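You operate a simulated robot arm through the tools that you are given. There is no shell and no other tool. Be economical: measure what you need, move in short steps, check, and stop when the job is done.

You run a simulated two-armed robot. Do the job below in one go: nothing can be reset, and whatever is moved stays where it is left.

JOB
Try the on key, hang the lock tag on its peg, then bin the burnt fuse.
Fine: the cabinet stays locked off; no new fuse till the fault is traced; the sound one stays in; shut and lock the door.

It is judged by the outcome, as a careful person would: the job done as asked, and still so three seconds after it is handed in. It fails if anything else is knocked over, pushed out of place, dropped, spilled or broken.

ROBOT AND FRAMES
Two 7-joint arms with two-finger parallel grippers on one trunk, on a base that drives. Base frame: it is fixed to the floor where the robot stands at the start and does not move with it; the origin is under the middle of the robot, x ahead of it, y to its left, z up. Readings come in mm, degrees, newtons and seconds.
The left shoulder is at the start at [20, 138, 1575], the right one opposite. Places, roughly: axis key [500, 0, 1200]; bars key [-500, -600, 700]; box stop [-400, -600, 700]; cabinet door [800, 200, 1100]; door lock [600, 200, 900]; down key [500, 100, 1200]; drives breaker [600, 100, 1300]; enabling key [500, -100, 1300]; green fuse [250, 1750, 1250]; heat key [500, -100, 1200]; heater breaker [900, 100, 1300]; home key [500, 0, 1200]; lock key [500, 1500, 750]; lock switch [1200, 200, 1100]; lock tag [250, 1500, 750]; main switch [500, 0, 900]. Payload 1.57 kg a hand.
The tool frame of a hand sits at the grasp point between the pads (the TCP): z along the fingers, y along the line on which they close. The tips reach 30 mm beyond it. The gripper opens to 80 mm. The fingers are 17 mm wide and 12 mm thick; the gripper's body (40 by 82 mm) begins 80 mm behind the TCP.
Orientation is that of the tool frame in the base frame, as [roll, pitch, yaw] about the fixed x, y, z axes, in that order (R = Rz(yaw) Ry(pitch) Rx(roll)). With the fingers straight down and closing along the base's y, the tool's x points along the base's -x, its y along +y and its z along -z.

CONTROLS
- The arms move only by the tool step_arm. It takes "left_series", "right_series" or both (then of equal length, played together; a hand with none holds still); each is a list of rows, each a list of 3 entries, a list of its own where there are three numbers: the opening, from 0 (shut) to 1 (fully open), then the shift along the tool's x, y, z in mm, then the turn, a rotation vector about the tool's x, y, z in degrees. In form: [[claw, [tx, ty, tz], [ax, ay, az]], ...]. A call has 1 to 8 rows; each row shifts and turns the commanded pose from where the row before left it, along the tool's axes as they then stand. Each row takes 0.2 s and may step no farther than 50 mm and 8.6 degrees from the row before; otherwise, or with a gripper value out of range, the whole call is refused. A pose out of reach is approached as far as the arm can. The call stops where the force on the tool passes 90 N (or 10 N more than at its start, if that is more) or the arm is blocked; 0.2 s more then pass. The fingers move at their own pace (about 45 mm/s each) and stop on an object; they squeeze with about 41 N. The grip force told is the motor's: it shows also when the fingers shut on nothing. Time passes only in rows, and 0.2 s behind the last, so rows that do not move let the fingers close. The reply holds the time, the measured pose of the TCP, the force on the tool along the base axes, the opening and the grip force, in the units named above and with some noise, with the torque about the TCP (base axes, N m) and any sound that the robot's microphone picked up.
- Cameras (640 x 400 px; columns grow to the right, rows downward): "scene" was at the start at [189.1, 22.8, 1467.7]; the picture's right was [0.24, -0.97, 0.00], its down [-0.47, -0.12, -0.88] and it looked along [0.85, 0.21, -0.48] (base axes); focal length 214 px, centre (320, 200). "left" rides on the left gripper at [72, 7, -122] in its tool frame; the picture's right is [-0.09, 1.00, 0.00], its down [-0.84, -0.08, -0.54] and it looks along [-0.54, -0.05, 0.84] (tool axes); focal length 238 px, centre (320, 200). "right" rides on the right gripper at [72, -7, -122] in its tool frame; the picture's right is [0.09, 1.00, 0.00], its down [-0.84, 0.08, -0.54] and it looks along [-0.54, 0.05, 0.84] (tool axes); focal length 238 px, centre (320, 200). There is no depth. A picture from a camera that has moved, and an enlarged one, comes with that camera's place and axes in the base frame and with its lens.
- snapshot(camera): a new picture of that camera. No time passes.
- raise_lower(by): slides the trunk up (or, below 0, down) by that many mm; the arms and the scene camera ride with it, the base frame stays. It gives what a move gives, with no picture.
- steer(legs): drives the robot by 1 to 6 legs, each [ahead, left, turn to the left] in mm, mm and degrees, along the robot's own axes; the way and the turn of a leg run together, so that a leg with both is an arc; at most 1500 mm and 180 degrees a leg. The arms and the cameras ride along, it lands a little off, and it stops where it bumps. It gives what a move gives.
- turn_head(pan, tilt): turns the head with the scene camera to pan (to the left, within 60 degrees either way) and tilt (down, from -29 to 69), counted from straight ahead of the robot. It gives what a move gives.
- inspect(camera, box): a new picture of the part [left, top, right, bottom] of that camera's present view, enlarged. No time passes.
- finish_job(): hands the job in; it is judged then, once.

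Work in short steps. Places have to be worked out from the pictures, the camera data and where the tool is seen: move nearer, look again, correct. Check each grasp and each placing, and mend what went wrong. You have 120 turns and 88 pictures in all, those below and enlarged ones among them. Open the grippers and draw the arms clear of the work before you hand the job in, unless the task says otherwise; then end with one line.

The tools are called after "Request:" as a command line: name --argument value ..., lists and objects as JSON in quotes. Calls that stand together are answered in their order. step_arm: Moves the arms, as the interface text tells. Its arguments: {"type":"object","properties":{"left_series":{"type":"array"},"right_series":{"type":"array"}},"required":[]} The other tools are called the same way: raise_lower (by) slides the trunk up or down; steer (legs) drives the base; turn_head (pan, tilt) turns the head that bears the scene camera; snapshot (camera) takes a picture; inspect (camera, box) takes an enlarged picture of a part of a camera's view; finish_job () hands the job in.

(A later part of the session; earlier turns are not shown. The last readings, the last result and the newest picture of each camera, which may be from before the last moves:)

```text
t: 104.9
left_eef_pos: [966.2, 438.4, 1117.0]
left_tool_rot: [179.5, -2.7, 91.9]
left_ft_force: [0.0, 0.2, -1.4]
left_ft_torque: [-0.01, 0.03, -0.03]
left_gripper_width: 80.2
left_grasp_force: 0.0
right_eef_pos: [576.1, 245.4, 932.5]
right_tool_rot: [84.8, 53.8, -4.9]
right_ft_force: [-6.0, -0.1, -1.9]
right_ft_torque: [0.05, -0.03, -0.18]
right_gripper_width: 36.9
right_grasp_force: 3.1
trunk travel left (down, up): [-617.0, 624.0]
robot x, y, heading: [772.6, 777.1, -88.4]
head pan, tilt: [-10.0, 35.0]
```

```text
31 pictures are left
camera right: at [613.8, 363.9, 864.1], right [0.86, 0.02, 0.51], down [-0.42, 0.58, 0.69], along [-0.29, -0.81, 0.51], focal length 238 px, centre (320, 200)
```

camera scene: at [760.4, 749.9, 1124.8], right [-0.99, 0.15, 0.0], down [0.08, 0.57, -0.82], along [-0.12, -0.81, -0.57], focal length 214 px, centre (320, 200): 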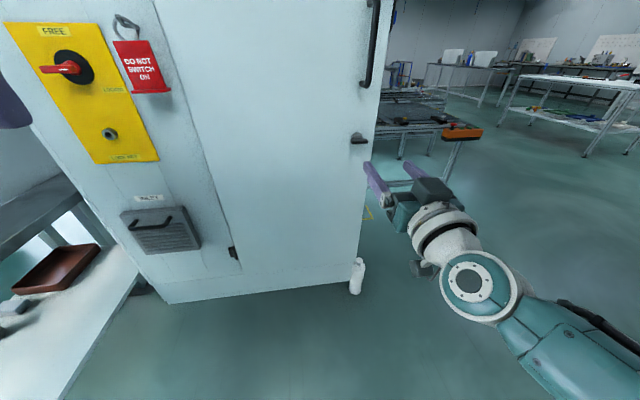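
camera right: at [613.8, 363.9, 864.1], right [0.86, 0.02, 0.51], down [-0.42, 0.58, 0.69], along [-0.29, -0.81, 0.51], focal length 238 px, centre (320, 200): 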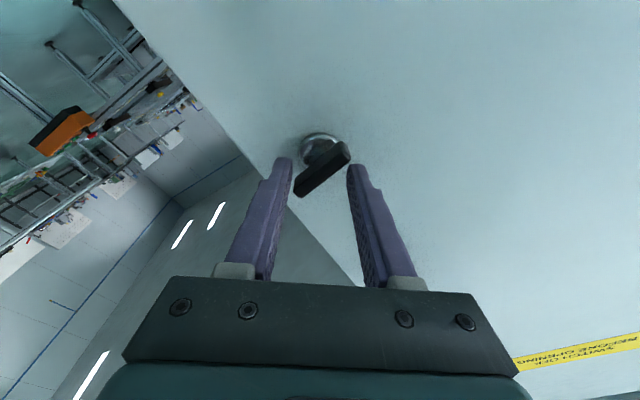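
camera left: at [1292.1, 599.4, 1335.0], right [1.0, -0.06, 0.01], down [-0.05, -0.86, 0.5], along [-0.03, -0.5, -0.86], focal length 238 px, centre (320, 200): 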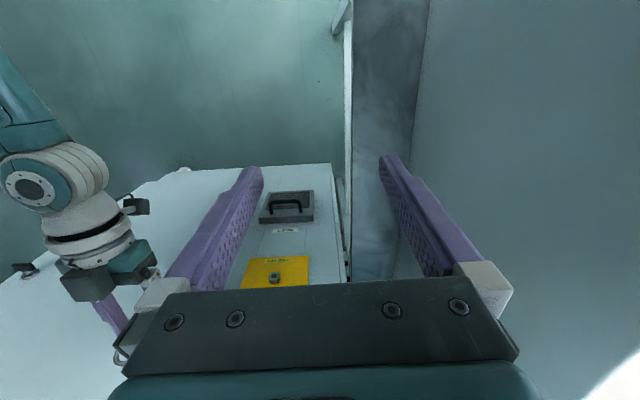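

The lever stayed horizontal: clockwise is against a stop and the fingers slipped. Open, rotate back, regrip, and try counter-clockwise.

Request:
step_arm --right_series '[[0.8, [0, 0, 0], [0, 0, 0]], [0.8, [0, 0, 0], [0, 0, -8.5]], [0.8, [0, 0, 0], [0, 0, -8.5]], [0.8, [0, 0, 0], [0, 0, -8.5]], [0.8, [0, 1, 0], [0, 0, -8.5]], [0.8, [0, 1, 0], [0, 0, -2]], [0.4, [0, 0, 0], [0, 0, 0]], [0.4, [0, 0, 0], [0, 0, 0]]]'

Request:
step_arm --right_series '[[0.4, [0, 0, 0], [0, 0, 0]], [0.4, [0, 0, 0], [0, 0, -4]], [0.4, [0, 0, 0], [0, 0, -4]], [0.4, [0, 0, 0], [0, 0, -4]]]'

```text
t: 106.7
left_eef_pos: [965.6, 438.7, 1117.4]
left_tool_rot: [179.5, -2.7, 91.8]
left_ft_force: [-0.5, -0.6, 0.3]
left_ft_torque: [-0.02, 0.0, 0.0]
left_gripper_width: 79.9
left_grasp_force: 0.1
right_eef_pos: [580.1, 245.3, 932.8]
right_tool_rot: [-0.9, 86.9, -91.7]
right_ft_force: [-3.8, 0.0, -0.9]
right_ft_torque: [0.0, 0.04, 0.08]
right_gripper_width: 45.1
right_grasp_force: 19.6
trunk travel left (down, up): [-617.0, 624.0]
robot x, y, heading: [774.8, 777.8, -88.3]
head pan, tilt: [-10.0, 35.0]
```

```text
t: 107.7
left_eef_pos: [965.7, 439.4, 1117.1]
left_tool_rot: [179.5, -2.7, 91.8]
left_ft_force: [-0.1, 0.6, 0.0]
left_ft_torque: [0.03, 0.03, 0.0]
left_gripper_width: 80.1
left_grasp_force: 0.0
right_eef_pos: [580.1, 246.0, 933.8]
right_tool_rot: [-75.3, 77.5, -166.2]
right_ft_force: [-2.4, 2.9, -0.6]
right_ft_torque: [-0.38, 0.01, 1.27]
right_gripper_width: 44.6
right_grasp_force: 45.0
trunk travel left (down, up): [-617.0, 624.0]
robot x, y, heading: [776.4, 779.6, -88.4]
head pan, tilt: [-10.0, 35.0]
```

No torque this way — it turns. Continue counter-clockwise.

Request:
step_arm --right_series '[[0.4, [0, 0, 0], [0, 0, -8]], [0.4, [0, 0, 0], [0, 0, -8]], [0.4, [0, 0, 0], [0, 0, -8]], [0.4, [0, 0, 0], [0, 0, -8]]]'

Request:
snapshot --camera "right"

```text
t: 108.7
left_eef_pos: [966.4, 440.0, 1117.3]
left_tool_rot: [179.4, -2.8, 92.0]
left_ft_force: [-0.3, -0.4, 0.2]
left_ft_torque: [-0.02, 0.01, 0.0]
left_gripper_width: 80.2
left_grasp_force: 0.0
right_eef_pos: [582.4, 245.9, 931.5]
right_tool_rot: [-85.7, 46.0, -177.4]
right_ft_force: [5.7, 2.3, -1.4]
right_ft_torque: [-0.01, -0.03, 1.63]
right_gripper_width: 45.0
right_grasp_force: 45.6
trunk travel left (down, up): [-617.0, 624.0]
robot x, y, heading: [772.6, 776.6, -88.5]
head pan, tilt: [-10.0, 35.0]
```

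```text
30 pictures are left
camera right: at [527.9, 365.7, 878.8], right [0.65, -0.05, -0.76], down [0.64, 0.56, 0.52], along [0.4, -0.82, 0.4], focal length 238 px, centre (320, 200)
```

right: 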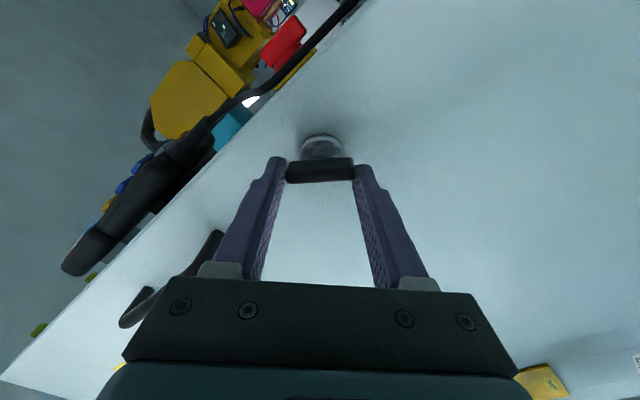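

The lever turns with the hand (44° so far). Continue to about 90°.

Request:
step_arm --right_series '[[0.4, [0, 0, 0], [0, 0, -8]], [0.4, [0, 0, 0], [0, 0, -8]], [0.4, [0, 0, 0], [0, 0, -8]], [0.4, [0, 0, 0], [0, 0, -8]], [0.4, [0, 0, 0], [0, 0, -8]], [0.4, [0, 0, 0], [0, 0, -5]]]'

```text
t: 110.1
left_eef_pos: [967.8, 439.5, 1116.9]
left_tool_rot: [179.3, -2.8, 91.9]
left_ft_force: [-0.7, -0.1, 0.8]
left_ft_torque: [-0.05, 0.02, -0.02]
left_gripper_width: 79.8
left_grasp_force: 0.0
right_eef_pos: [580.8, 247.6, 929.3]
right_tool_rot: [-87.5, 1.2, 179.3]
right_ft_force: [6.7, -4.9, -20.4]
right_ft_torque: [0.85, -0.45, 0.15]
right_gripper_width: 44.7
right_grasp_force: 44.8
trunk travel left (down, up): [-617.0, 624.0]
robot x, y, heading: [775.3, 773.8, -88.5]
head pan, tilt: [-10.0, 35.0]
```

The lever is vertical. Release, draw back, and rotate the hand back to level.

Request:
step_arm --right_series '[[0.8, [0, 0, 0], [0, 0, 0]], [0.8, [0, 0, 0], [0, 0, 0]], [0.9, [0, 0, -40], [0, 0, 0]], [0.9, [0, 0, -40], [0, 0, 8.5]], [0.9, [0, 0, 0], [0, 0, 8.5]], [0.9, [0, 0, 0], [0, 0, 8.5]], [0.9, [0, 0, 0], [0, 0, 8.5]], [0.9, [0, 0, 0], [0, 0, 8.5]]]'

Request:
step_arm --right_series '[[0.9, [0, 0, 0], [0, 0, 8.5]], [0.9, [0, 0, 0], [0, 0, 8.5]], [0.9, [0, 0, 0], [0, 0, 8.5]], [0.9, [0, 0, 0], [0, 0, 8.5]], [0.9, [0, 0, 0], [0, 0, 8.5]], [0.9, [0, 0, 0], [0, 0, 4]]]'

Request:
raise_lower --by 195

Request:
snapshot --camera "right"

```text
t: 111.9
left_eef_pos: [966.8, 438.9, 1117.1]
left_tool_rot: [179.4, -2.5, 92.0]
left_ft_force: [0.8, 0.7, -0.2]
left_ft_torque: [0.02, 0.0, 0.02]
left_gripper_width: 79.8
left_grasp_force: 0.2
right_eef_pos: [582.7, 325.2, 929.1]
right_tool_rot: [-85.6, 43.5, -177.6]
right_ft_force: [-0.5, -0.3, -0.8]
right_ft_torque: [0.0, -0.01, 0.0]
right_gripper_width: 71.9
right_grasp_force: 0.0
trunk travel left (down, up): [-617.0, 624.0]
robot x, y, heading: [774.1, 780.4, -88.4]
head pan, tilt: [-10.0, 35.0]
```

```text
t: 113.3
left_eef_pos: [966.6, 439.0, 1116.8]
left_tool_rot: [179.5, -2.6, 92.0]
left_ft_force: [0.0, 0.0, -0.2]
left_ft_torque: [0.01, 0.0, 0.02]
left_gripper_width: 80.3
left_grasp_force: 0.0
right_eef_pos: [582.4, 324.6, 930.3]
right_tool_rot: [3.5, 86.9, -87.1]
right_ft_force: [0.2, 0.0, 0.5]
right_ft_torque: [0.01, 0.02, 0.0]
right_gripper_width: 71.9
right_grasp_force: 0.0
trunk travel left (down, up): [-617.0, 624.0]
robot x, y, heading: [774.7, 775.4, -88.5]
head pan, tilt: [-10.0, 35.0]
```

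```text
t: 115.5
left_eef_pos: [966.7, 438.6, 1311.2]
left_tool_rot: [179.4, -2.6, 91.9]
left_ft_force: [-0.4, -0.6, 0.3]
left_ft_torque: [-0.04, -0.01, -0.01]
left_gripper_width: 80.1
left_grasp_force: 0.0
right_eef_pos: [581.1, 324.8, 1125.1]
right_tool_rot: [0.4, 87.0, -90.2]
right_ft_force: [0.8, 0.0, -0.2]
right_ft_torque: [0.02, 0.04, 0.0]
right_gripper_width: 72.0
right_grasp_force: 0.1
trunk travel left (down, up): [-812.0, 428.0]
robot x, y, heading: [775.9, 778.9, -88.5]
head pan, tilt: [-10.0, 35.0]
```

```text
29 pictures are left
camera right: at [575.2, 443.2, 1046.1], right [1.0, -0.02, -0.09], down [0.08, 0.59, 0.81], along [0.04, -0.81, 0.58], focal length 238 px, centre (320, 200)
```

right: 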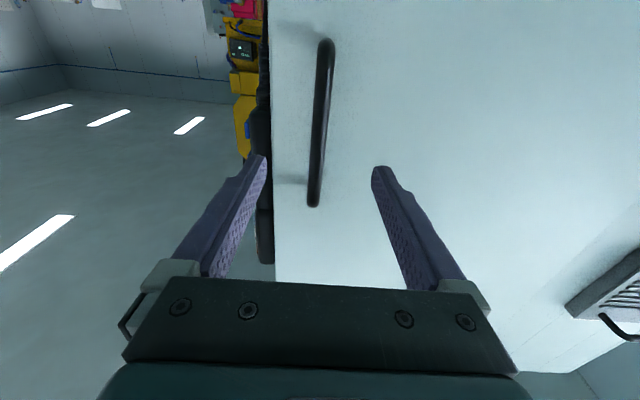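

Handle bar at x≈577, z 1053–1195. Move in 63 mm and grip it.

Request:
step_arm --right_series '[[0.9, [0, -4, 20], [0, 0, 0]], [0.9, [0, 0, 20], [0, 0, 0]], [0.9, [0, 0, 22], [0, 0, 0]], [0.1, [0, 0, 0], [0, 0, 0]], [0.1, [0, 0, 0], [0, 0, 0]], [0.1, [0, 0, 0], [0, 0, 0]], [0.1, [0, 0, 0], [0, 0, 0]]]'

Request:
snapshot --camera "right"

```text
t: 117.1
left_eef_pos: [967.3, 438.3, 1312.9]
left_tool_rot: [179.5, -2.7, 91.9]
left_ft_force: [0.0, -0.2, 0.0]
left_ft_torque: [0.03, -0.01, -0.01]
left_gripper_width: 80.0
left_grasp_force: 0.0
right_eef_pos: [578.6, 262.7, 1129.2]
right_tool_rot: [1.7, 86.8, -88.9]
right_ft_force: [8.3, -0.3, 1.6]
right_ft_torque: [0.03, 0.01, 0.18]
right_gripper_width: 15.5
right_grasp_force: 4.2
trunk travel left (down, up): [-812.0, 428.0]
robot x, y, heading: [772.5, 777.5, -88.4]
head pan, tilt: [-10.0, 35.0]
```

```text
28 pictures are left
camera right: at [571.9, 381.0, 1050.1], right [1.0, -0.01, -0.09], down [0.08, 0.59, 0.81], along [0.04, -0.81, 0.59], focal length 238 px, centre (320, 200)
```

right: 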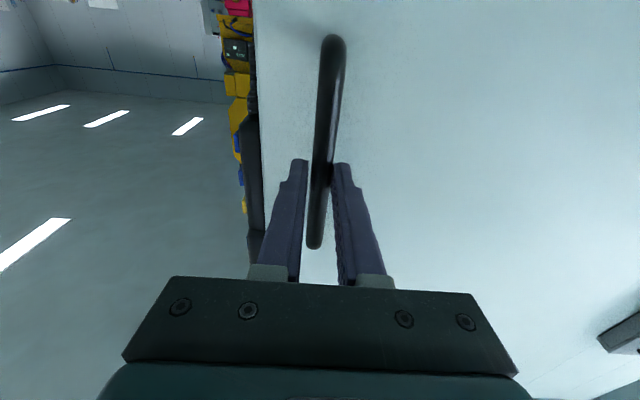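

Let the grip settle, then pull the door by driving back on the first bit of the arc.

Request:
step_arm --right_series '[[0, [0, -2, 2], [0, 0, 0]], [0, [0, 0, 0], [0, 0, 0]], [0, [0, 0, 0], [0, 0, 0]]]'

Request:
steer --legs '[[-45, 3, 0], [-49, 11, 0]]'

Request:
snapshot --camera "right"

```text
t: 117.9
left_eef_pos: [967.7, 438.9, 1313.0]
left_tool_rot: [179.3, -2.7, 91.8]
left_ft_force: [-0.1, -0.1, -0.8]
left_ft_torque: [-0.01, -0.01, 0.01]
left_gripper_width: 79.9
left_grasp_force: 0.1
right_eef_pos: [580.5, 261.5, 1127.4]
right_tool_rot: [3.3, 86.8, -87.2]
right_ft_force: [21.7, 11.8, 9.2]
right_ft_torque: [0.37, 0.16, 0.49]
right_gripper_width: 13.4
right_grasp_force: 30.1
trunk travel left (down, up): [-812.0, 428.0]
robot x, y, heading: [772.4, 779.4, -88.7]
head pan, tilt: [-10.0, 35.0]
```

```text
t: 119.3
left_eef_pos: [981.7, 531.7, 1312.9]
left_tool_rot: [179.0, -2.5, 91.9]
left_ft_force: [-0.3, 0.5, -0.6]
left_ft_torque: [-0.04, -0.02, 0.01]
left_gripper_width: 80.0
left_grasp_force: 0.1
right_eef_pos: [599.8, 352.9, 1129.0]
right_tool_rot: [8.3, 86.7, -81.4]
right_ft_force: [48.6, -16.3, -0.2]
right_ft_torque: [0.28, 0.27, 0.92]
right_gripper_width: 13.8
right_grasp_force: 30.5
trunk travel left (down, up): [-812.0, 428.0]
robot x, y, heading: [785.9, 870.9, -88.5]
head pan, tilt: [-10.0, 35.0]
```

```text
27 pictures are left
camera right: at [593.1, 470.9, 1048.9], right [1.0, 0.0, -0.08], down [0.07, 0.59, 0.81], along [0.05, -0.81, 0.59], focal length 238 px, centre (320, 200)
```

right: 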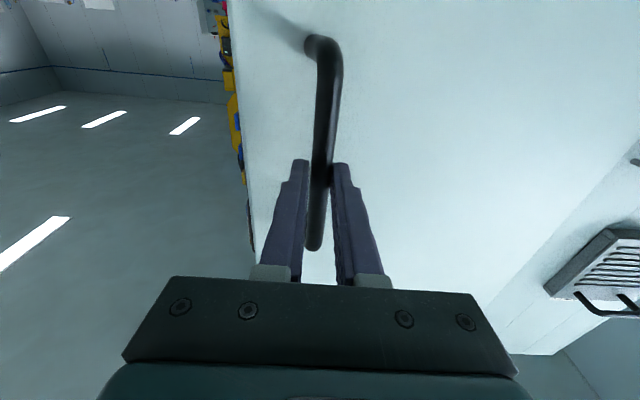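

The door opens (~15°). Side load says I need a bit more +x. Continue along the arc.

Request:
steer --legs '[[0, 8, 0], [-43, 19, 0], [-40, 24, 0]]'

Request:
steer --legs '[[-36, 28, 0], [-32, 32, 0]]'

Request:
turn_head --pan -20 --tilt 30

Request:
snapshot --camera "scene"

```text
t: 121.0
left_eef_pos: [1026.1, 615.1, 1312.3]
left_tool_rot: [179.4, -2.6, 91.9]
left_ft_force: [1.0, -0.8, -0.7]
left_ft_torque: [-0.01, 0.03, -0.02]
left_gripper_width: 79.6
left_grasp_force: 0.0
right_eef_pos: [642.9, 438.5, 1128.1]
right_tool_rot: [0.2, 86.9, -89.4]
right_ft_force: [-1.8, 3.7, 1.0]
right_ft_torque: [-0.1, -0.14, 0.08]
right_gripper_width: 13.9
right_grasp_force: 30.2
trunk travel left (down, up): [-812.0, 428.0]
robot x, y, heading: [839.4, 951.6, -88.6]
head pan, tilt: [-10.0, 35.0]
```

```text
t: 122.4
left_eef_pos: [1083.3, 684.0, 1310.9]
left_tool_rot: [179.5, -2.7, 91.7]
left_ft_force: [0.1, 0.6, 0.5]
left_ft_torque: [-0.02, 0.01, 0.0]
left_gripper_width: 80.1
left_grasp_force: 0.0
right_eef_pos: [701.3, 506.5, 1128.1]
right_tool_rot: [-0.8, 87.0, -90.6]
right_ft_force: [-6.4, 10.4, 2.1]
right_ft_torque: [-0.25, -0.25, -0.06]
right_gripper_width: 14.0
right_grasp_force: 30.2
trunk travel left (down, up): [-812.0, 428.0]
robot x, y, heading: [891.2, 1017.5, -88.6]
head pan, tilt: [-10.0, 35.0]
```

```text
t: 123.2
left_eef_pos: [1084.1, 684.3, 1311.0]
left_tool_rot: [179.6, -2.7, 91.8]
left_ft_force: [-0.6, 0.3, -0.4]
left_ft_torque: [-0.04, 0.0, 0.0]
left_gripper_width: 80.1
left_grasp_force: 0.0
right_eef_pos: [700.7, 507.2, 1127.3]
right_tool_rot: [0.3, 86.9, -89.5]
right_ft_force: [-4.3, 4.5, -0.1]
right_ft_torque: [-0.06, -0.28, -0.14]
right_gripper_width: 13.7
right_grasp_force: 30.1
trunk travel left (down, up): [-812.0, 428.0]
robot x, y, heading: [891.5, 1018.1, -88.8]
head pan, tilt: [-20.0, 30.0]
```

```text
26 pictures are left
camera scene: at [866.7, 837.5, 1327.3], right [-0.95, 0.32, 0.0], down [0.16, 0.47, -0.87], along [-0.28, -0.82, -0.5], focal length 214 px, centre (320, 200)
```

scene: 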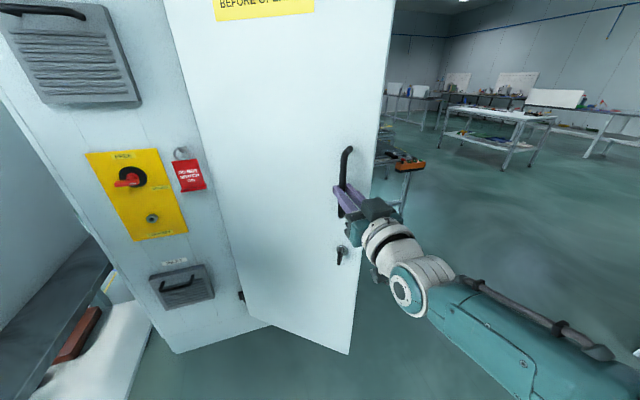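

The door is ~53° open, the tag undisturbed. Pull on to about 68°.

Request:
steer --legs '[[-25, 40, 0], [-15, 36, 0]]'

```text
t: 124.5
left_eef_pos: [1156.9, 727.1, 1311.3]
left_tool_rot: [179.6, -2.9, 92.0]
left_ft_force: [-0.9, -1.1, -1.2]
left_ft_torque: [0.0, -0.01, 0.0]
left_gripper_width: 79.9
left_grasp_force: 0.0
right_eef_pos: [776.0, 549.4, 1125.5]
right_tool_rot: [-0.9, 87.1, -90.5]
right_ft_force: [-7.4, 16.4, -3.5]
right_ft_torque: [0.33, -0.32, -0.03]
right_gripper_width: 13.8
right_grasp_force: 30.6
trunk travel left (down, up): [-812.0, 428.0]
robot x, y, heading: [968.3, 1062.3, -88.5]
head pan, tilt: [-20.0, 30.0]
```

Release the handle, back off, and strafe right to look into the cabinet.

Request:
step_arm --right_series '[[0.6, [0, 0, 0], [0, 0, 0]], [0.6, [0, 0, 0], [0, 0, 0]], [0.6, [0, 0, -30], [0, 0, 0]], [0.6, [0, 0, -30], [0, 0, 0]]]'

Request:
steer --legs '[[-60, 0, 0], [0, -360, 0]]'

Request:
turn_head --pan 0 --tilt 12

Request:
snapshot --camera "scene"

```text
t: 125.5
left_eef_pos: [1159.2, 726.0, 1312.3]
left_tool_rot: [179.3, -2.7, 92.0]
left_ft_force: [0.6, -0.6, 0.1]
left_ft_torque: [0.01, -0.03, 0.02]
left_gripper_width: 79.8
left_grasp_force: 0.0
right_eef_pos: [777.4, 606.3, 1123.8]
right_tool_rot: [-0.6, 87.1, -90.2]
right_ft_force: [0.0, -0.3, -0.3]
right_ft_torque: [-0.01, -0.02, 0.0]
right_gripper_width: 48.1
right_grasp_force: 0.0
trunk travel left (down, up): [-812.0, 428.0]
robot x, y, heading: [964.9, 1065.5, -88.4]
head pan, tilt: [-20.0, 30.0]
```

```text
t: 128.4
left_eef_pos: [797.6, 774.1, 1311.8]
left_tool_rot: [179.4, -2.6, 92.1]
left_ft_force: [-0.2, 1.2, -0.7]
left_ft_torque: [0.01, -0.01, 0.0]
left_gripper_width: 80.0
left_grasp_force: 0.0
right_eef_pos: [415.5, 655.8, 1124.3]
right_tool_rot: [0.4, 87.1, -88.9]
right_ft_force: [-0.9, -0.1, -0.1]
right_ft_torque: [0.01, -0.01, 0.03]
right_gripper_width: 48.1
right_grasp_force: 0.0
trunk travel left (down, up): [-812.0, 428.0]
robot x, y, heading: [604.8, 1113.9, -88.3]
head pan, tilt: [-20.0, 30.0]
```

```text
t: 129.3
left_eef_pos: [797.5, 775.9, 1312.6]
left_tool_rot: [179.4, -2.6, 92.1]
left_ft_force: [-0.8, 0.0, 0.4]
left_ft_torque: [-0.02, 0.01, 0.01]
left_gripper_width: 80.0
left_grasp_force: 0.1
right_eef_pos: [415.2, 654.3, 1123.8]
right_tool_rot: [0.4, 87.1, -89.1]
right_ft_force: [-0.9, -0.8, -0.1]
right_ft_torque: [0.02, -0.02, 0.02]
right_gripper_width: 47.9
right_grasp_force: 0.0
trunk travel left (down, up): [-812.0, 428.0]
robot x, y, heading: [608.0, 1109.4, -88.0]
head pan, tilt: [0.0, 12.0]
```

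```text
25 pictures are left
camera scene: at [611.2, 920.9, 1356.5], right [-1.0, -0.03, 0.0], down [-0.01, 0.21, -0.98], along [0.03, -0.98, -0.21], focal length 214 px, centre (320, 200)
```

scene: 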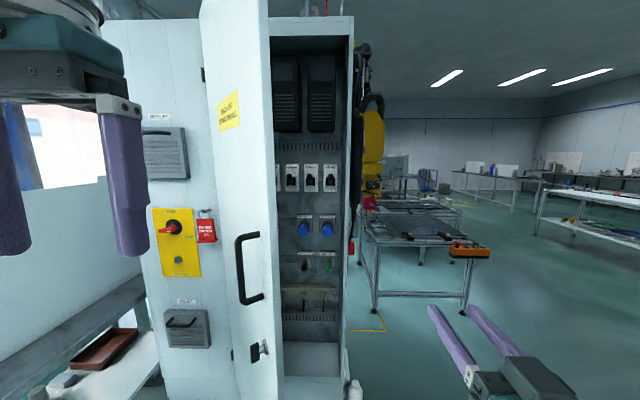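

Visible inside: breakers, two blue fuses/holders, and a lower row with a dark and a green item. Enlarge.

Request:
inspect --camera "scene" --box '[265, 150, 355, 330]'

Request:
inspect --camera "scene" --box '[280, 205, 350, 285]'

```text
2.22 times, centred on (310, 240) of scene
camera zoom: at [611.2, 920.9, 1356.5], right [-1.0, -0.03, 0.0], down [-0.01, 0.21, -0.98], along [0.03, -0.98, -0.21], focal length 477 px, centre (342, 111)
```

zoom: 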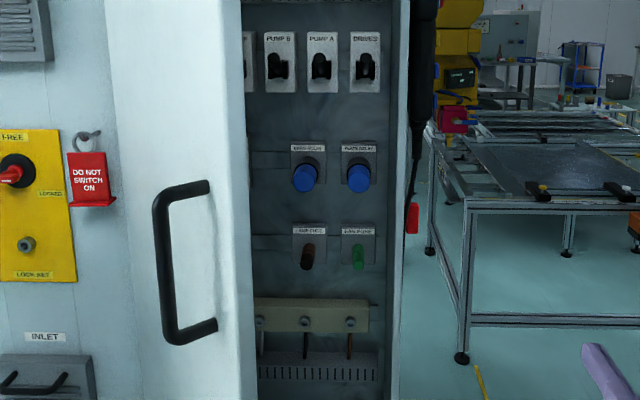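

```text
5.00 times, centred on (315, 245) of scene
camera zoom: at [611.2, 920.9, 1356.5], right [-1.0, -0.03, 0.0], down [-0.01, 0.21, -0.98], along [0.03, -0.98, -0.21], focal length 1072 px, centre (345, -25)
```

zoom: 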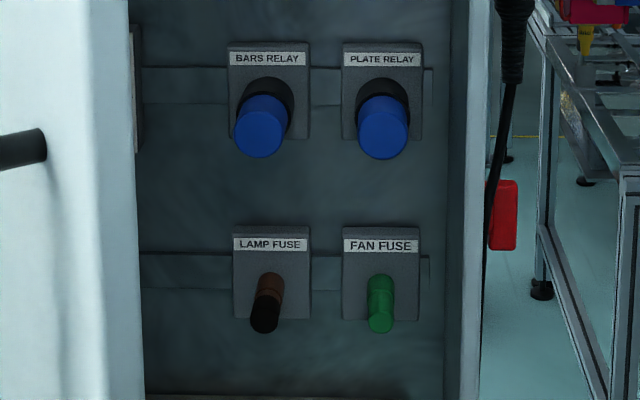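

The LAMP FUSE is brown/black – the burnt one, at about (700, 110, 890); FAN FUSE is green and stays. First I need the door opened wider: I tuck the left hand in, bring the shut right fingers inside the door edge, then push the door by strafing left.

Request:
step_arm --right_series '[[0, [0, 0, 0], [0, 0, 0]], [0, [0, 0, 0], [0, 0, 0]], [0, [0, 0, 0], [0, 0, 0]]]' --left_series '[[1, [30, -30, 0], [0, 0, 0]], [1, [30, -30, 0], [0, 0, 0]], [0.5, [0, -20, 0], [0, 0, 0]]]'

Request:
steer --legs '[[180, 0, 0], [0, 330, 0]]'

```text
t: 130.1
left_eef_pos: [716.2, 833.6, 1309.9]
left_tool_rot: [179.3, -3.1, 92.0]
left_ft_force: [0.2, -0.8, 1.1]
left_ft_torque: [-0.02, -0.01, -0.03]
left_gripper_width: 45.8
left_grasp_force: 0.4
right_eef_pos: [416.8, 655.1, 1124.1]
right_tool_rot: [0.3, 87.2, -89.2]
right_ft_force: [-0.2, -0.2, -1.2]
right_ft_torque: [-0.01, -0.01, -0.03]
right_gripper_width: 0.1
right_grasp_force: 12.6
trunk travel left (down, up): [-812.0, 428.0]
robot x, y, heading: [606.9, 1117.1, -88.2]
head pan, tilt: [0.0, 12.0]
```

```text
t: 133.1
left_eef_pos: [1006.1, 662.1, 1309.8]
left_tool_rot: [179.1, -3.4, 91.7]
left_ft_force: [0.5, 0.1, 0.5]
left_ft_torque: [0.02, -0.02, 0.01]
left_gripper_width: 40.0
left_grasp_force: 0.1
right_eef_pos: [693.5, 487.5, 1123.8]
right_tool_rot: [-0.8, 86.8, -91.6]
right_ft_force: [-12.1, 17.2, 7.5]
right_ft_torque: [0.98, -0.23, 1.32]
right_gripper_width: 0.0
right_grasp_force: 21.9
trunk travel left (down, up): [-812.0, 428.0]
robot x, y, heading: [899.5, 940.3, -88.9]
head pan, tilt: [0.0, 12.0]
stopped in leg 2: the robot was blocked; the commanded pose is now the measured one
```

Blocked with only ~20 N at the hand. Look at what touches.

Request:
turn_head --pan -25 --tilt 35

Request:
snapshot --camera "scene"

```text
t: 134.0
left_eef_pos: [1006.6, 662.3, 1309.4]
left_tool_rot: [179.3, -3.5, 91.8]
left_ft_force: [-0.2, 0.1, -0.9]
left_ft_torque: [0.01, 0.0, -0.01]
left_gripper_width: 39.9
left_grasp_force: 0.1
right_eef_pos: [693.8, 486.9, 1122.7]
right_tool_rot: [-2.3, 87.0, -93.1]
right_ft_force: [-19.9, 24.8, 8.1]
right_ft_torque: [1.2, -0.3, 2.03]
right_gripper_width: 0.0
right_grasp_force: 20.7
trunk travel left (down, up): [-812.0, 428.0]
robot x, y, heading: [897.2, 937.1, -88.6]
head pan, tilt: [-25.0, 35.0]
```

```text
22 pictures are left
camera scene: at [863.3, 761.9, 1319.3], right [-0.92, 0.4, 0.0], down [0.23, 0.53, -0.82], along [-0.33, -0.75, -0.57], focal length 214 px, centre (320, 200)
```

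scene: 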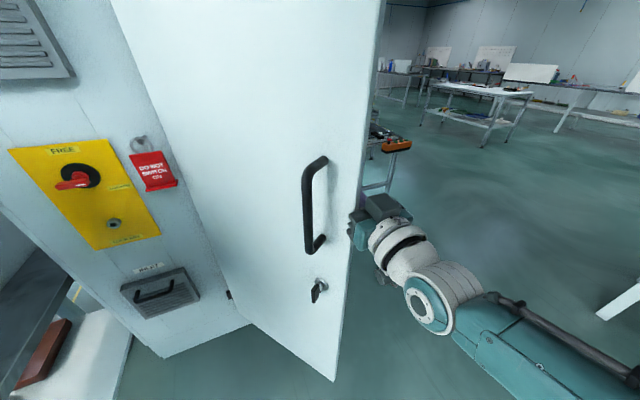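

The gripper body's front is jammed on the door edge. Back off slightly so only the fingers reach inside the edge, then push again.

Request:
steer --legs '[[0, -40, 0], [-35, 0, 0], [0, 200, 0]]'

```text
t: 136.3
left_eef_pos: [1090.7, 701.3, 1308.7]
left_tool_rot: [179.2, -3.5, 91.4]
left_ft_force: [0.2, -0.9, 0.1]
left_ft_torque: [-0.01, 0.03, 0.01]
left_gripper_width: 39.6
left_grasp_force: 0.0
right_eef_pos: [766.9, 531.2, 1123.0]
right_tool_rot: [1.9, 86.4, -90.1]
right_ft_force: [-15.4, 32.5, 12.7]
right_ft_torque: [1.84, -0.19, 2.12]
right_gripper_width: 0.0
right_grasp_force: 21.6
trunk travel left (down, up): [-812.0, 428.0]
robot x, y, heading: [982.3, 977.3, -89.0]
head pan, tilt: [-25.0, 35.0]
stopped in leg 3: the force on the tool passed its limit at 112 N (the readings are from after the stop); the commanded pose is now the measured one
```

Door moved ~15° more but its edge swings outward onto the gripper body. Back off 30 mm more and push again.

Request:
steer --legs '[[0, -25, 0], [-32, 0, 0], [0, 290, 0]]'

Request:
turn_head --pan -20 --tilt 35

Request:
snapshot --camera "scene"

```text
t: 138.7
left_eef_pos: [1257.1, 735.6, 1309.9]
left_tool_rot: [179.0, -3.6, 91.0]
left_ft_force: [0.1, -0.4, 0.0]
left_ft_torque: [0.0, 0.0, 0.02]
left_gripper_width: 39.9
left_grasp_force: 0.0
right_eef_pos: [935.9, 570.0, 1122.2]
right_tool_rot: [9.2, 86.3, -83.0]
right_ft_force: [0.0, 27.2, 9.8]
right_ft_torque: [1.44, -0.36, 1.07]
right_gripper_width: 0.0
right_grasp_force: 20.9
trunk travel left (down, up): [-812.0, 428.0]
robot x, y, heading: [1149.5, 1016.1, -89.1]
head pan, tilt: [-25.0, 35.0]
stopped in leg 3: the robot was blocked; the commanded pose is now the measured one
```

```text
t: 139.3
left_eef_pos: [1258.5, 737.1, 1309.0]
left_tool_rot: [179.1, -3.6, 91.1]
left_ft_force: [-1.0, -0.3, -0.3]
left_ft_torque: [-0.01, -0.01, 0.01]
left_gripper_width: 40.1
left_grasp_force: 0.0
right_eef_pos: [935.0, 569.6, 1123.3]
right_tool_rot: [7.8, 86.4, -84.2]
right_ft_force: [-1.2, 34.3, 9.1]
right_ft_torque: [1.59, -0.34, 1.3]
right_gripper_width: 0.0
right_grasp_force: 20.9
trunk travel left (down, up): [-812.0, 428.0]
robot x, y, heading: [1148.1, 1015.4, -89.2]
head pan, tilt: [-20.0, 35.0]
```

```text
21 pictures are left
camera scene: at [1123.0, 835.1, 1318.8], right [-0.94, 0.33, 0.0], down [0.19, 0.55, -0.82], along [-0.27, -0.77, -0.58], focal length 214 px, centre (320, 200)
```

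scene: 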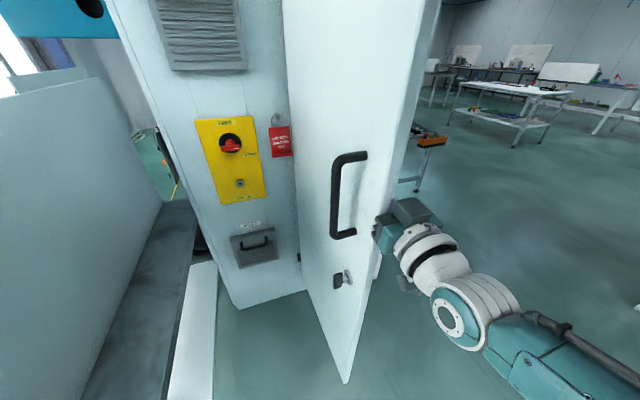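

The door is now about 88° open (hinge x≈960). I back off, strafe right, turn 21° left, lower the trunk and look at the fuse with the right camera.

Request:
steer --legs '[[-45, 0, 0], [0, -500, 0], [0, 0, 21]]'

Request:
raise_lower --by -225

Request:
step_arm --right_series '[[0.5, [0, 20, 0], [0, 0, 0]], [0.5, [0, 20, 0], [0, 0, 0]], [0.5, [0, 10, 0], [0, 0, 0]]]' --left_series '[[0.5, [20, -20, 0], [0, 0, 0]], [0.5, [0, -20, 0], [0, 0, 0]], [0.5, [0, 0, 0], [0, 0, 0]]]'

Request:
snapshot --camera "right"

```text
t: 143.9
left_eef_pos: [843.2, 828.9, 1310.6]
left_tool_rot: [179.1, -3.3, 112.5]
left_ft_force: [-0.3, 0.2, 0.1]
left_ft_torque: [0.0, -0.01, -0.05]
left_gripper_width: 39.9
left_grasp_force: 0.1
right_eef_pos: [604.8, 556.6, 1125.4]
right_tool_rot: [7.6, 86.1, -63.1]
right_ft_force: [-0.5, -0.3, 0.6]
right_ft_torque: [0.03, 0.01, 0.01]
right_gripper_width: 0.0
right_grasp_force: 21.6
trunk travel left (down, up): [-812.0, 428.0]
robot x, y, heading: [640.0, 1051.7, -67.7]
head pan, tilt: [-20.0, 35.0]
```

```text
t: 146.3
left_eef_pos: [843.4, 830.6, 1085.6]
left_tool_rot: [179.0, -3.3, 112.7]
left_ft_force: [0.9, 0.1, -0.5]
left_ft_torque: [0.0, -0.01, 0.02]
left_gripper_width: 39.9
left_grasp_force: 0.1
right_eef_pos: [605.1, 556.0, 899.8]
right_tool_rot: [7.7, 86.1, -62.9]
right_ft_force: [0.6, 0.5, -0.2]
right_ft_torque: [0.0, -0.04, 0.0]
right_gripper_width: 0.0
right_grasp_force: 21.3
trunk travel left (down, up): [-587.0, 653.0]
robot x, y, heading: [641.0, 1054.2, -68.0]
head pan, tilt: [-20.0, 35.0]
```

```text
t: 147.1
left_eef_pos: [798.0, 834.4, 1086.5]
left_tool_rot: [179.0, -3.1, 112.6]
left_ft_force: [0.8, 0.0, 0.0]
left_ft_torque: [-0.02, -0.01, -0.02]
left_gripper_width: 40.1
left_grasp_force: 0.1
right_eef_pos: [653.4, 573.1, 899.7]
right_tool_rot: [6.8, 86.0, -63.8]
right_ft_force: [-0.2, -0.2, -0.6]
right_ft_torque: [-0.04, 0.0, -0.01]
right_gripper_width: 39.8
right_grasp_force: 0.1
trunk travel left (down, up): [-587.0, 653.0]
robot x, y, heading: [642.1, 1047.9, -67.8]
head pan, tilt: [-20.0, 35.0]
```

```text
20 pictures are left
camera right: at [607.7, 681.7, 820.1], right [0.94, 0.32, -0.08], down [-0.13, 0.59, 0.8], along [0.31, -0.74, 0.6], focal length 238 px, centre (320, 200)
```

right: 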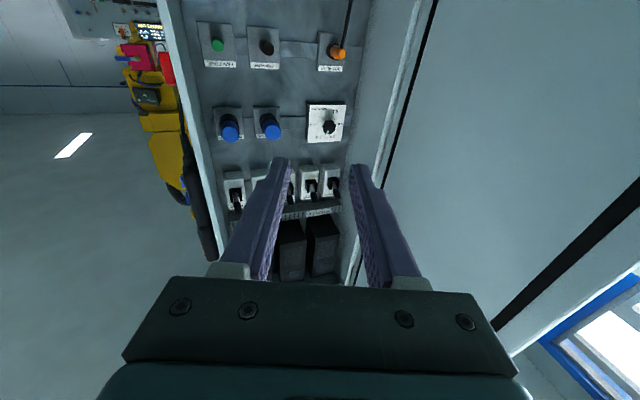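

The dark fuse's cap triangulates to about (701, 79, 873). I straighten the hand to point along −y (19° wrist yaw, 4° pitch).

Request:
step_arm --right_series '[[0.55, [0, 0, 0], [7, 0, 0]], [0.55, [0, 0, 0], [7, 0, 0]], [0.55, [0, 0, 0], [5, 0, 0]], [0.55, [0, 0, 0], [0, 4, 0]]]'

Request:
snapshot --camera "right"

```text
t: 148.3
left_eef_pos: [798.7, 834.0, 1086.9]
left_tool_rot: [179.0, -3.3, 112.6]
left_ft_force: [-0.6, -0.1, 0.6]
left_ft_torque: [-0.02, 0.02, 0.04]
left_gripper_width: 40.0
left_grasp_force: 0.1
right_eef_pos: [611.3, 550.1, 904.8]
right_tool_rot: [-57.4, 84.5, -147.9]
right_ft_force: [0.0, -0.1, -0.2]
right_ft_torque: [0.0, 0.02, -0.01]
right_gripper_width: 43.9
right_grasp_force: 0.0
trunk travel left (down, up): [-587.0, 653.0]
robot x, y, heading: [642.7, 1050.0, -68.0]
head pan, tilt: [-20.0, 35.0]
stopped in row 4 (right hand): the arm was blocked; the commanded pose is now the measured one
```

```text
19 pictures are left
camera right: at [599.3, 669.5, 828.0], right [0.98, -0.02, -0.17], down [0.15, 0.58, 0.8], along [0.09, -0.81, 0.58], focal length 238 px, centre (320, 200)
```

right: 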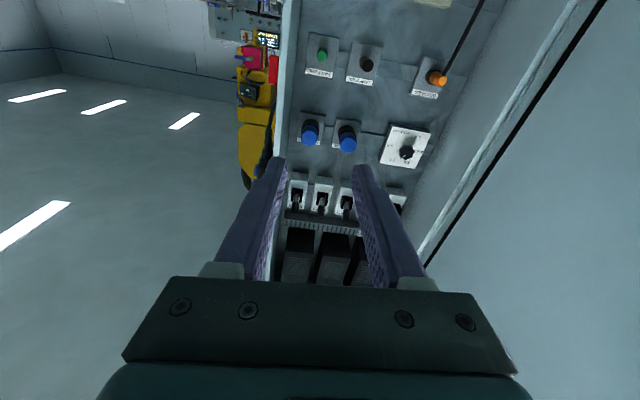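

The hand is straight, 5° rolled. Extend the arm 80 mm and correct the roll, then drive nearer.

Request:
step_arm --right_series '[[0.55, [0, 0, 30], [0, 0, 0]], [0.55, [0, 0, 30], [0, 0, 2.5]], [0.55, [5, 0, 20], [0, 0, 2.2]], [0.55, [5, 0, 0], [0, 2, 0]]]'

Request:
steer --legs '[[250, 40, 0]]'

```text
t: 149.3
left_eef_pos: [798.8, 832.5, 1085.5]
left_tool_rot: [179.0, -3.3, 112.5]
left_ft_force: [0.6, 0.4, 0.5]
left_ft_torque: [-0.01, -0.01, -0.01]
left_gripper_width: 40.1
left_grasp_force: 0.2
right_eef_pos: [616.9, 474.0, 899.6]
right_tool_rot: [51.6, 89.0, -38.9]
right_ft_force: [0.1, -0.1, -0.7]
right_ft_torque: [-0.03, -0.04, -0.01]
right_gripper_width: 44.0
right_grasp_force: 0.1
trunk travel left (down, up): [-587.0, 653.0]
robot x, y, heading: [641.7, 1049.6, -67.7]
head pan, tilt: [-20.0, 35.0]
```

```text
t: 150.9
left_eef_pos: [903.7, 670.2, 1086.6]
left_tool_rot: [179.1, -2.4, 111.2]
left_ft_force: [0.4, 0.0, -0.2]
left_ft_torque: [0.01, -0.02, 0.02]
left_gripper_width: 39.9
left_grasp_force: 0.1
right_eef_pos: [725.2, 306.5, 897.6]
right_tool_rot: [50.2, 89.1, -40.0]
right_ft_force: [-1.3, 0.4, -0.3]
right_ft_torque: [0.04, 0.0, 0.0]
right_gripper_width: 44.0
right_grasp_force: 0.1
trunk travel left (down, up): [-587.0, 653.0]
robot x, y, heading: [746.2, 883.9, -67.1]
head pan, tilt: [-20.0, 35.0]
stopped in leg 1: the robot was blocked; the commanded pose is now the measured one
```

Blocked – probably the left hand met the door's edge. Look.

Request:
turn_head --pan 10 --tilt 40

Request:
snapshot --camera "scene"

```text
t: 151.9
left_eef_pos: [904.4, 670.2, 1087.6]
left_tool_rot: [179.1, -2.4, 111.5]
left_ft_force: [0.3, 0.4, -0.2]
left_ft_torque: [0.0, -0.01, 0.02]
left_gripper_width: 39.9
left_grasp_force: 0.0
right_eef_pos: [726.2, 307.0, 896.6]
right_tool_rot: [55.9, 89.3, -34.2]
right_ft_force: [-0.9, -0.1, -0.2]
right_ft_torque: [-0.01, 0.03, -0.01]
right_gripper_width: 43.9
right_grasp_force: 0.0
trunk travel left (down, up): [-587.0, 653.0]
robot x, y, heading: [748.2, 877.4, -67.4]
head pan, tilt: [10.0, 40.0]
```

```text
18 pictures are left
camera scene: at [831.2, 722.7, 1085.9], right [-0.84, -0.54, 0.0], down [-0.35, 0.55, -0.76], along [0.41, -0.64, -0.65], focal length 214 px, centre (320, 200)
```

scene: 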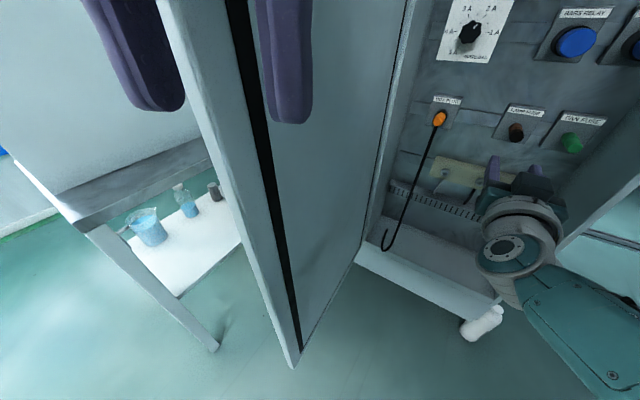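

The left hand straddles the door edge. I back off, shut the left gripper, bring it inside and use it to push the door wider.

Request:
step_arm --left_series '[[0, [0, 0, 0], [0, 0, 0]], [0, [0, 0, 0], [0, 0, 0]]]'

Request:
steer --legs '[[-63, 5, 0], [-35, -83, 0], [130, -58, 0], [74, 175, 0]]'

```text
t: 152.5
left_eef_pos: [904.1, 671.5, 1087.6]
left_tool_rot: [179.1, -2.4, 111.4]
left_ft_force: [0.4, 0.2, 0.0]
left_ft_torque: [-0.04, -0.03, 0.04]
left_gripper_width: 0.0
left_grasp_force: 6.6
right_eef_pos: [725.2, 308.6, 896.6]
right_tool_rot: [56.2, 89.2, -33.9]
right_ft_force: [0.6, -0.7, 0.0]
right_ft_torque: [0.0, -0.06, -0.02]
right_gripper_width: 44.1
right_grasp_force: 0.0
trunk travel left (down, up): [-587.0, 653.0]
robot x, y, heading: [743.8, 878.5, -67.7]
head pan, tilt: [10.0, 40.0]
```

```text
t: 155.1
left_eef_pos: [802.7, 605.4, 1087.2]
left_tool_rot: [178.8, -2.7, 113.8]
left_ft_force: [-0.4, 0.1, -0.2]
left_ft_torque: [0.02, -0.01, 0.01]
left_gripper_width: 0.1
left_grasp_force: 21.4
right_eef_pos: [622.0, 240.6, 895.9]
right_tool_rot: [57.0, 89.1, -32.3]
right_ft_force: [0.3, -0.4, 0.1]
right_ft_torque: [0.01, -0.03, 0.0]
right_gripper_width: 44.0
right_grasp_force: 0.1
trunk travel left (down, up): [-587.0, 653.0]
robot x, y, heading: [634.4, 810.2, -66.8]
head pan, tilt: [10.0, 40.0]
stopped in leg 3: the robot was blocked; the commanded pose is now the measured one
```

Blocked again without hand load; check the left side (elbow versus door).

Request:
turn_head --pan 45 --tilt 35

Request:
snapshot --camera "scene"

```text
t: 156.1
left_eef_pos: [801.1, 606.6, 1087.0]
left_tool_rot: [178.8, -2.8, 113.3]
left_ft_force: [0.4, 0.1, 0.6]
left_ft_torque: [0.0, 0.03, 0.0]
left_gripper_width: 0.0
left_grasp_force: 21.4
right_eef_pos: [619.4, 243.5, 895.0]
right_tool_rot: [70.1, 89.2, -19.6]
right_ft_force: [0.3, 0.0, 1.0]
right_ft_torque: [-0.01, -0.03, -0.01]
right_gripper_width: 44.0
right_grasp_force: 0.1
trunk travel left (down, up): [-587.0, 653.0]
robot x, y, heading: [637.0, 813.8, -66.6]
head pan, tilt: [45.0, 35.0]
```

```text
17 pictures are left
camera scene: at [757.2, 697.4, 1093.3], right [-0.37, -0.93, -0.01], down [-0.53, 0.22, -0.82], along [0.76, -0.3, -0.58], focal length 214 px, centre (320, 200)
```

scene: 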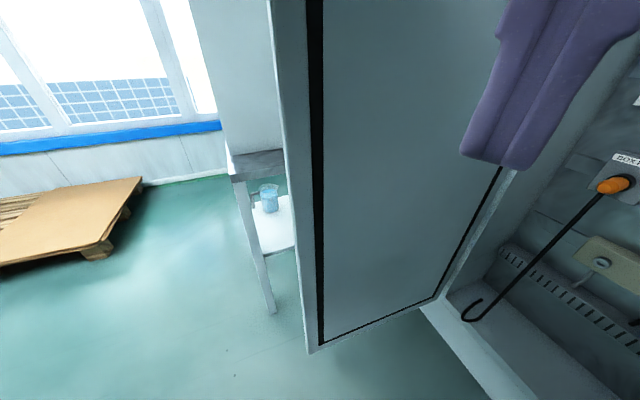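

The door is in fact wide open now (~105°). The block must be on the right; look there.

Request:
turn_head --pan -35 --tilt 45

Request:
snapshot --camera "scene"

```text
t: 157.7
left_eef_pos: [802.3, 607.7, 1086.8]
left_tool_rot: [178.8, -2.8, 113.3]
left_ft_force: [0.2, 0.0, 0.3]
left_ft_torque: [0.0, -0.02, -0.01]
left_gripper_width: 0.0
left_grasp_force: 21.4
right_eef_pos: [620.5, 243.9, 894.4]
right_tool_rot: [69.7, 89.3, -19.9]
right_ft_force: [0.2, -0.1, -0.4]
right_ft_torque: [0.0, -0.02, -0.03]
right_gripper_width: 44.1
right_grasp_force: 0.0
trunk travel left (down, up): [-587.0, 653.0]
robot x, y, heading: [633.0, 812.7, -66.6]
head pan, tilt: [-35.0, 45.0]
```

```text
16 pictures are left
camera scene: at [658.8, 650.7, 1077.9], right [-0.98, 0.2, 0.0], down [0.14, 0.7, -0.7], along [-0.14, -0.68, -0.72], focal length 214 px, centre (320, 200)
```

scene: 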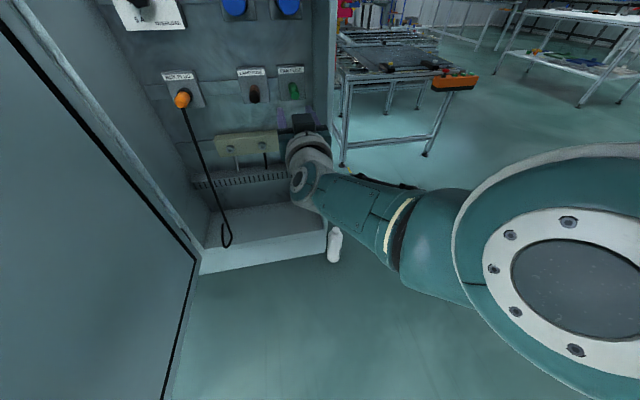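

Nothing obvious touches; the right forearm may have brushed near the cabinet edge. Shift +x by 80 mm so the hand lines up with x≈700.

Request:
steer --legs '[[32, 74, 0]]'

Request:
snapshot --camera "right"

```text
t: 158.7
left_eef_pos: [880.1, 595.8, 1089.1]
left_tool_rot: [179.2, -2.1, 113.1]
left_ft_force: [0.6, 0.0, -0.2]
left_ft_torque: [-0.01, 0.03, 0.0]
left_gripper_width: 0.0
left_grasp_force: 21.5
right_eef_pos: [699.6, 230.2, 901.4]
right_tool_rot: [37.1, 88.6, -52.4]
right_ft_force: [-0.7, -0.1, -0.7]
right_ft_torque: [-0.03, 0.0, -0.01]
right_gripper_width: 44.0
right_grasp_force: 0.0
trunk travel left (down, up): [-587.0, 653.0]
robot x, y, heading: [712.4, 810.6, -66.9]
head pan, tilt: [-35.0, 45.0]
```

```text
15 pictures are left
camera right: at [692.3, 351.2, 826.6], right [1.0, 0.0, -0.08], down [0.06, 0.56, 0.83], along [0.05, -0.83, 0.56], focal length 238 px, centre (320, 200)
```

right: 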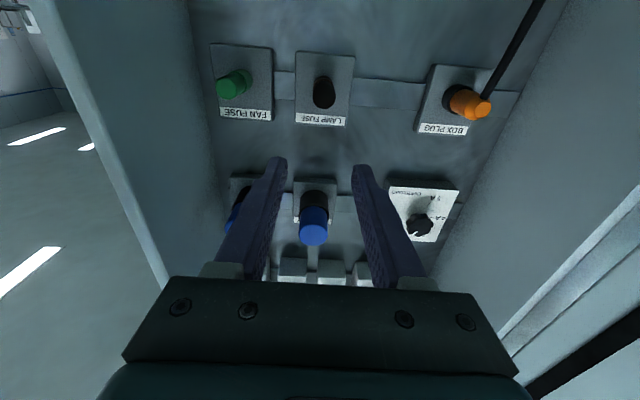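

Fuse cap confirmed at (702, 79, 872). Lower 29 mm, and drive −y by 110 mm.

Request:
raise_lower --by -29

Request:
steer --legs '[[101, -42, 0]]'

Request:
snapshot --camera "right"

```text
t: 159.5
left_eef_pos: [879.1, 596.2, 1060.5]
left_tool_rot: [179.1, -2.2, 113.1]
left_ft_force: [-0.6, -0.5, -0.2]
left_ft_torque: [0.03, -0.01, -0.01]
left_gripper_width: 0.3
left_grasp_force: 21.4
right_eef_pos: [699.7, 229.9, 871.1]
right_tool_rot: [36.6, 88.7, -53.1]
right_ft_force: [0.1, -0.3, 0.5]
right_ft_torque: [-0.01, 0.01, 0.0]
right_gripper_width: 44.0
right_grasp_force: 0.1
trunk travel left (down, up): [-558.0, 682.0]
robot x, y, heading: [712.7, 807.2, -66.8]
head pan, tilt: [-35.0, 45.0]
```

```text
t: 160.4
left_eef_pos: [881.5, 576.3, 1057.2]
left_tool_rot: [178.9, -2.4, 114.8]
left_ft_force: [-1.3, -0.8, 0.2]
left_ft_torque: [0.01, 0.03, 0.02]
left_gripper_width: 0.1
left_grasp_force: 20.9
right_eef_pos: [698.2, 211.5, 865.5]
right_tool_rot: [47.5, 89.3, -41.4]
right_ft_force: [0.1, -0.3, 0.5]
right_ft_torque: [-0.02, 0.02, 0.0]
right_gripper_width: 43.9
right_grasp_force: 0.0
trunk travel left (down, up): [-558.0, 682.0]
robot x, y, heading: [714.9, 780.8, -66.2]
head pan, tilt: [-35.0, 45.0]
stopped in leg 1: the robot was blocked; the commanded pose is now the measured one
```

```text
14 pictures are left
camera right: at [689.9, 333.5, 792.2], right [1.0, 0.02, -0.08], down [0.06, 0.55, 0.83], along [0.06, -0.84, 0.55], focal length 238 px, centre (320, 200)
```

right: 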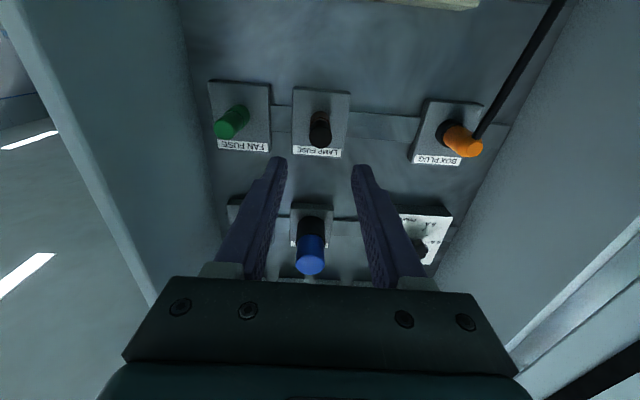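

The base seems to stop against something low. Look down at the base's front-right.

Request:
turn_head --pan 0 --tilt 69

Request:
snapshot --camera "scene"

```text
t: 161.4
left_eef_pos: [883.0, 577.3, 1056.9]
left_tool_rot: [178.9, -2.7, 114.7]
left_ft_force: [-0.2, -0.6, -0.1]
left_ft_torque: [0.0, -0.05, -0.01]
left_gripper_width: 0.1
left_grasp_force: 20.9
right_eef_pos: [698.7, 213.6, 862.7]
right_tool_rot: [66.2, 89.5, -23.0]
right_ft_force: [0.9, -0.6, -0.1]
right_ft_torque: [-0.04, -0.03, -0.01]
right_gripper_width: 43.9
right_grasp_force: 0.1
trunk travel left (down, up): [-558.0, 682.0]
robot x, y, heading: [712.6, 775.5, -66.4]
head pan, tilt: [0.0, 68.8]
```

```text
13 pictures are left
camera scene: at [772.8, 650.0, 1019.9], right [-0.92, -0.4, 0.0], down [-0.38, 0.86, -0.35], along [0.14, -0.32, -0.94], focal length 214 px, centre (320, 200)
```

scene: 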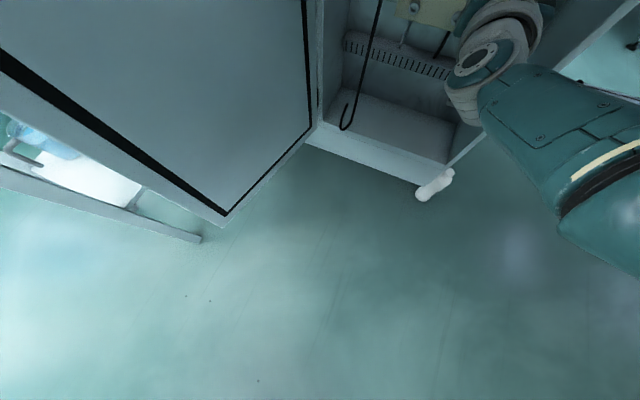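

The robot's front-left base corner bears against the open door's tip. A heading of about −50° would clear it and bring the right shoulder nearer. I back off, turn 16° left, and straighten the wrist.

Request:
steer --legs '[[-143, -3, 0], [0, 0, 16]]'

Request:
step_arm --right_series '[[0.55, [0, -10, 0], [6, 0, 0]], [0.55, [0, -20, 0], [5, 0, 0]], [0.55, [0, -20, 0], [5, 0, 0]], [0.55, [0, 0, 0], [0, 0, 0]]]'

```text
t: 163.7
left_eef_pos: [876.8, 749.5, 1062.5]
left_tool_rot: [178.8, -1.7, 130.3]
left_ft_force: [-0.3, -0.4, 0.0]
left_ft_torque: [0.01, 0.02, -0.01]
left_gripper_width: 0.0
left_grasp_force: 21.5
right_eef_pos: [800.7, 345.7, 872.7]
right_tool_rot: [33.7, 88.7, -39.7]
right_ft_force: [-0.7, 0.0, 0.6]
right_ft_torque: [0.02, 0.02, -0.01]
right_gripper_width: 44.1
right_grasp_force: 0.1
trunk travel left (down, up): [-558.0, 682.0]
robot x, y, heading: [650.0, 909.0, -50.6]
head pan, tilt: [0.0, 68.8]
```

```text
t: 164.7
left_eef_pos: [877.9, 747.9, 1061.3]
left_tool_rot: [178.9, -1.7, 130.2]
left_ft_force: [-0.2, 0.0, 0.5]
left_ft_torque: [0.0, 0.0, -0.03]
left_gripper_width: 0.1
left_grasp_force: 20.9
right_eef_pos: [752.2, 338.7, 870.3]
right_tool_rot: [49.9, 88.7, -39.6]
right_ft_force: [-0.6, 0.4, -0.5]
right_ft_torque: [0.01, 0.01, 0.0]
right_gripper_width: 44.1
right_grasp_force: 0.1
trunk travel left (down, up): [-558.0, 682.0]
robot x, y, heading: [652.6, 909.2, -50.6]
head pan, tilt: [0.0, 68.8]
```

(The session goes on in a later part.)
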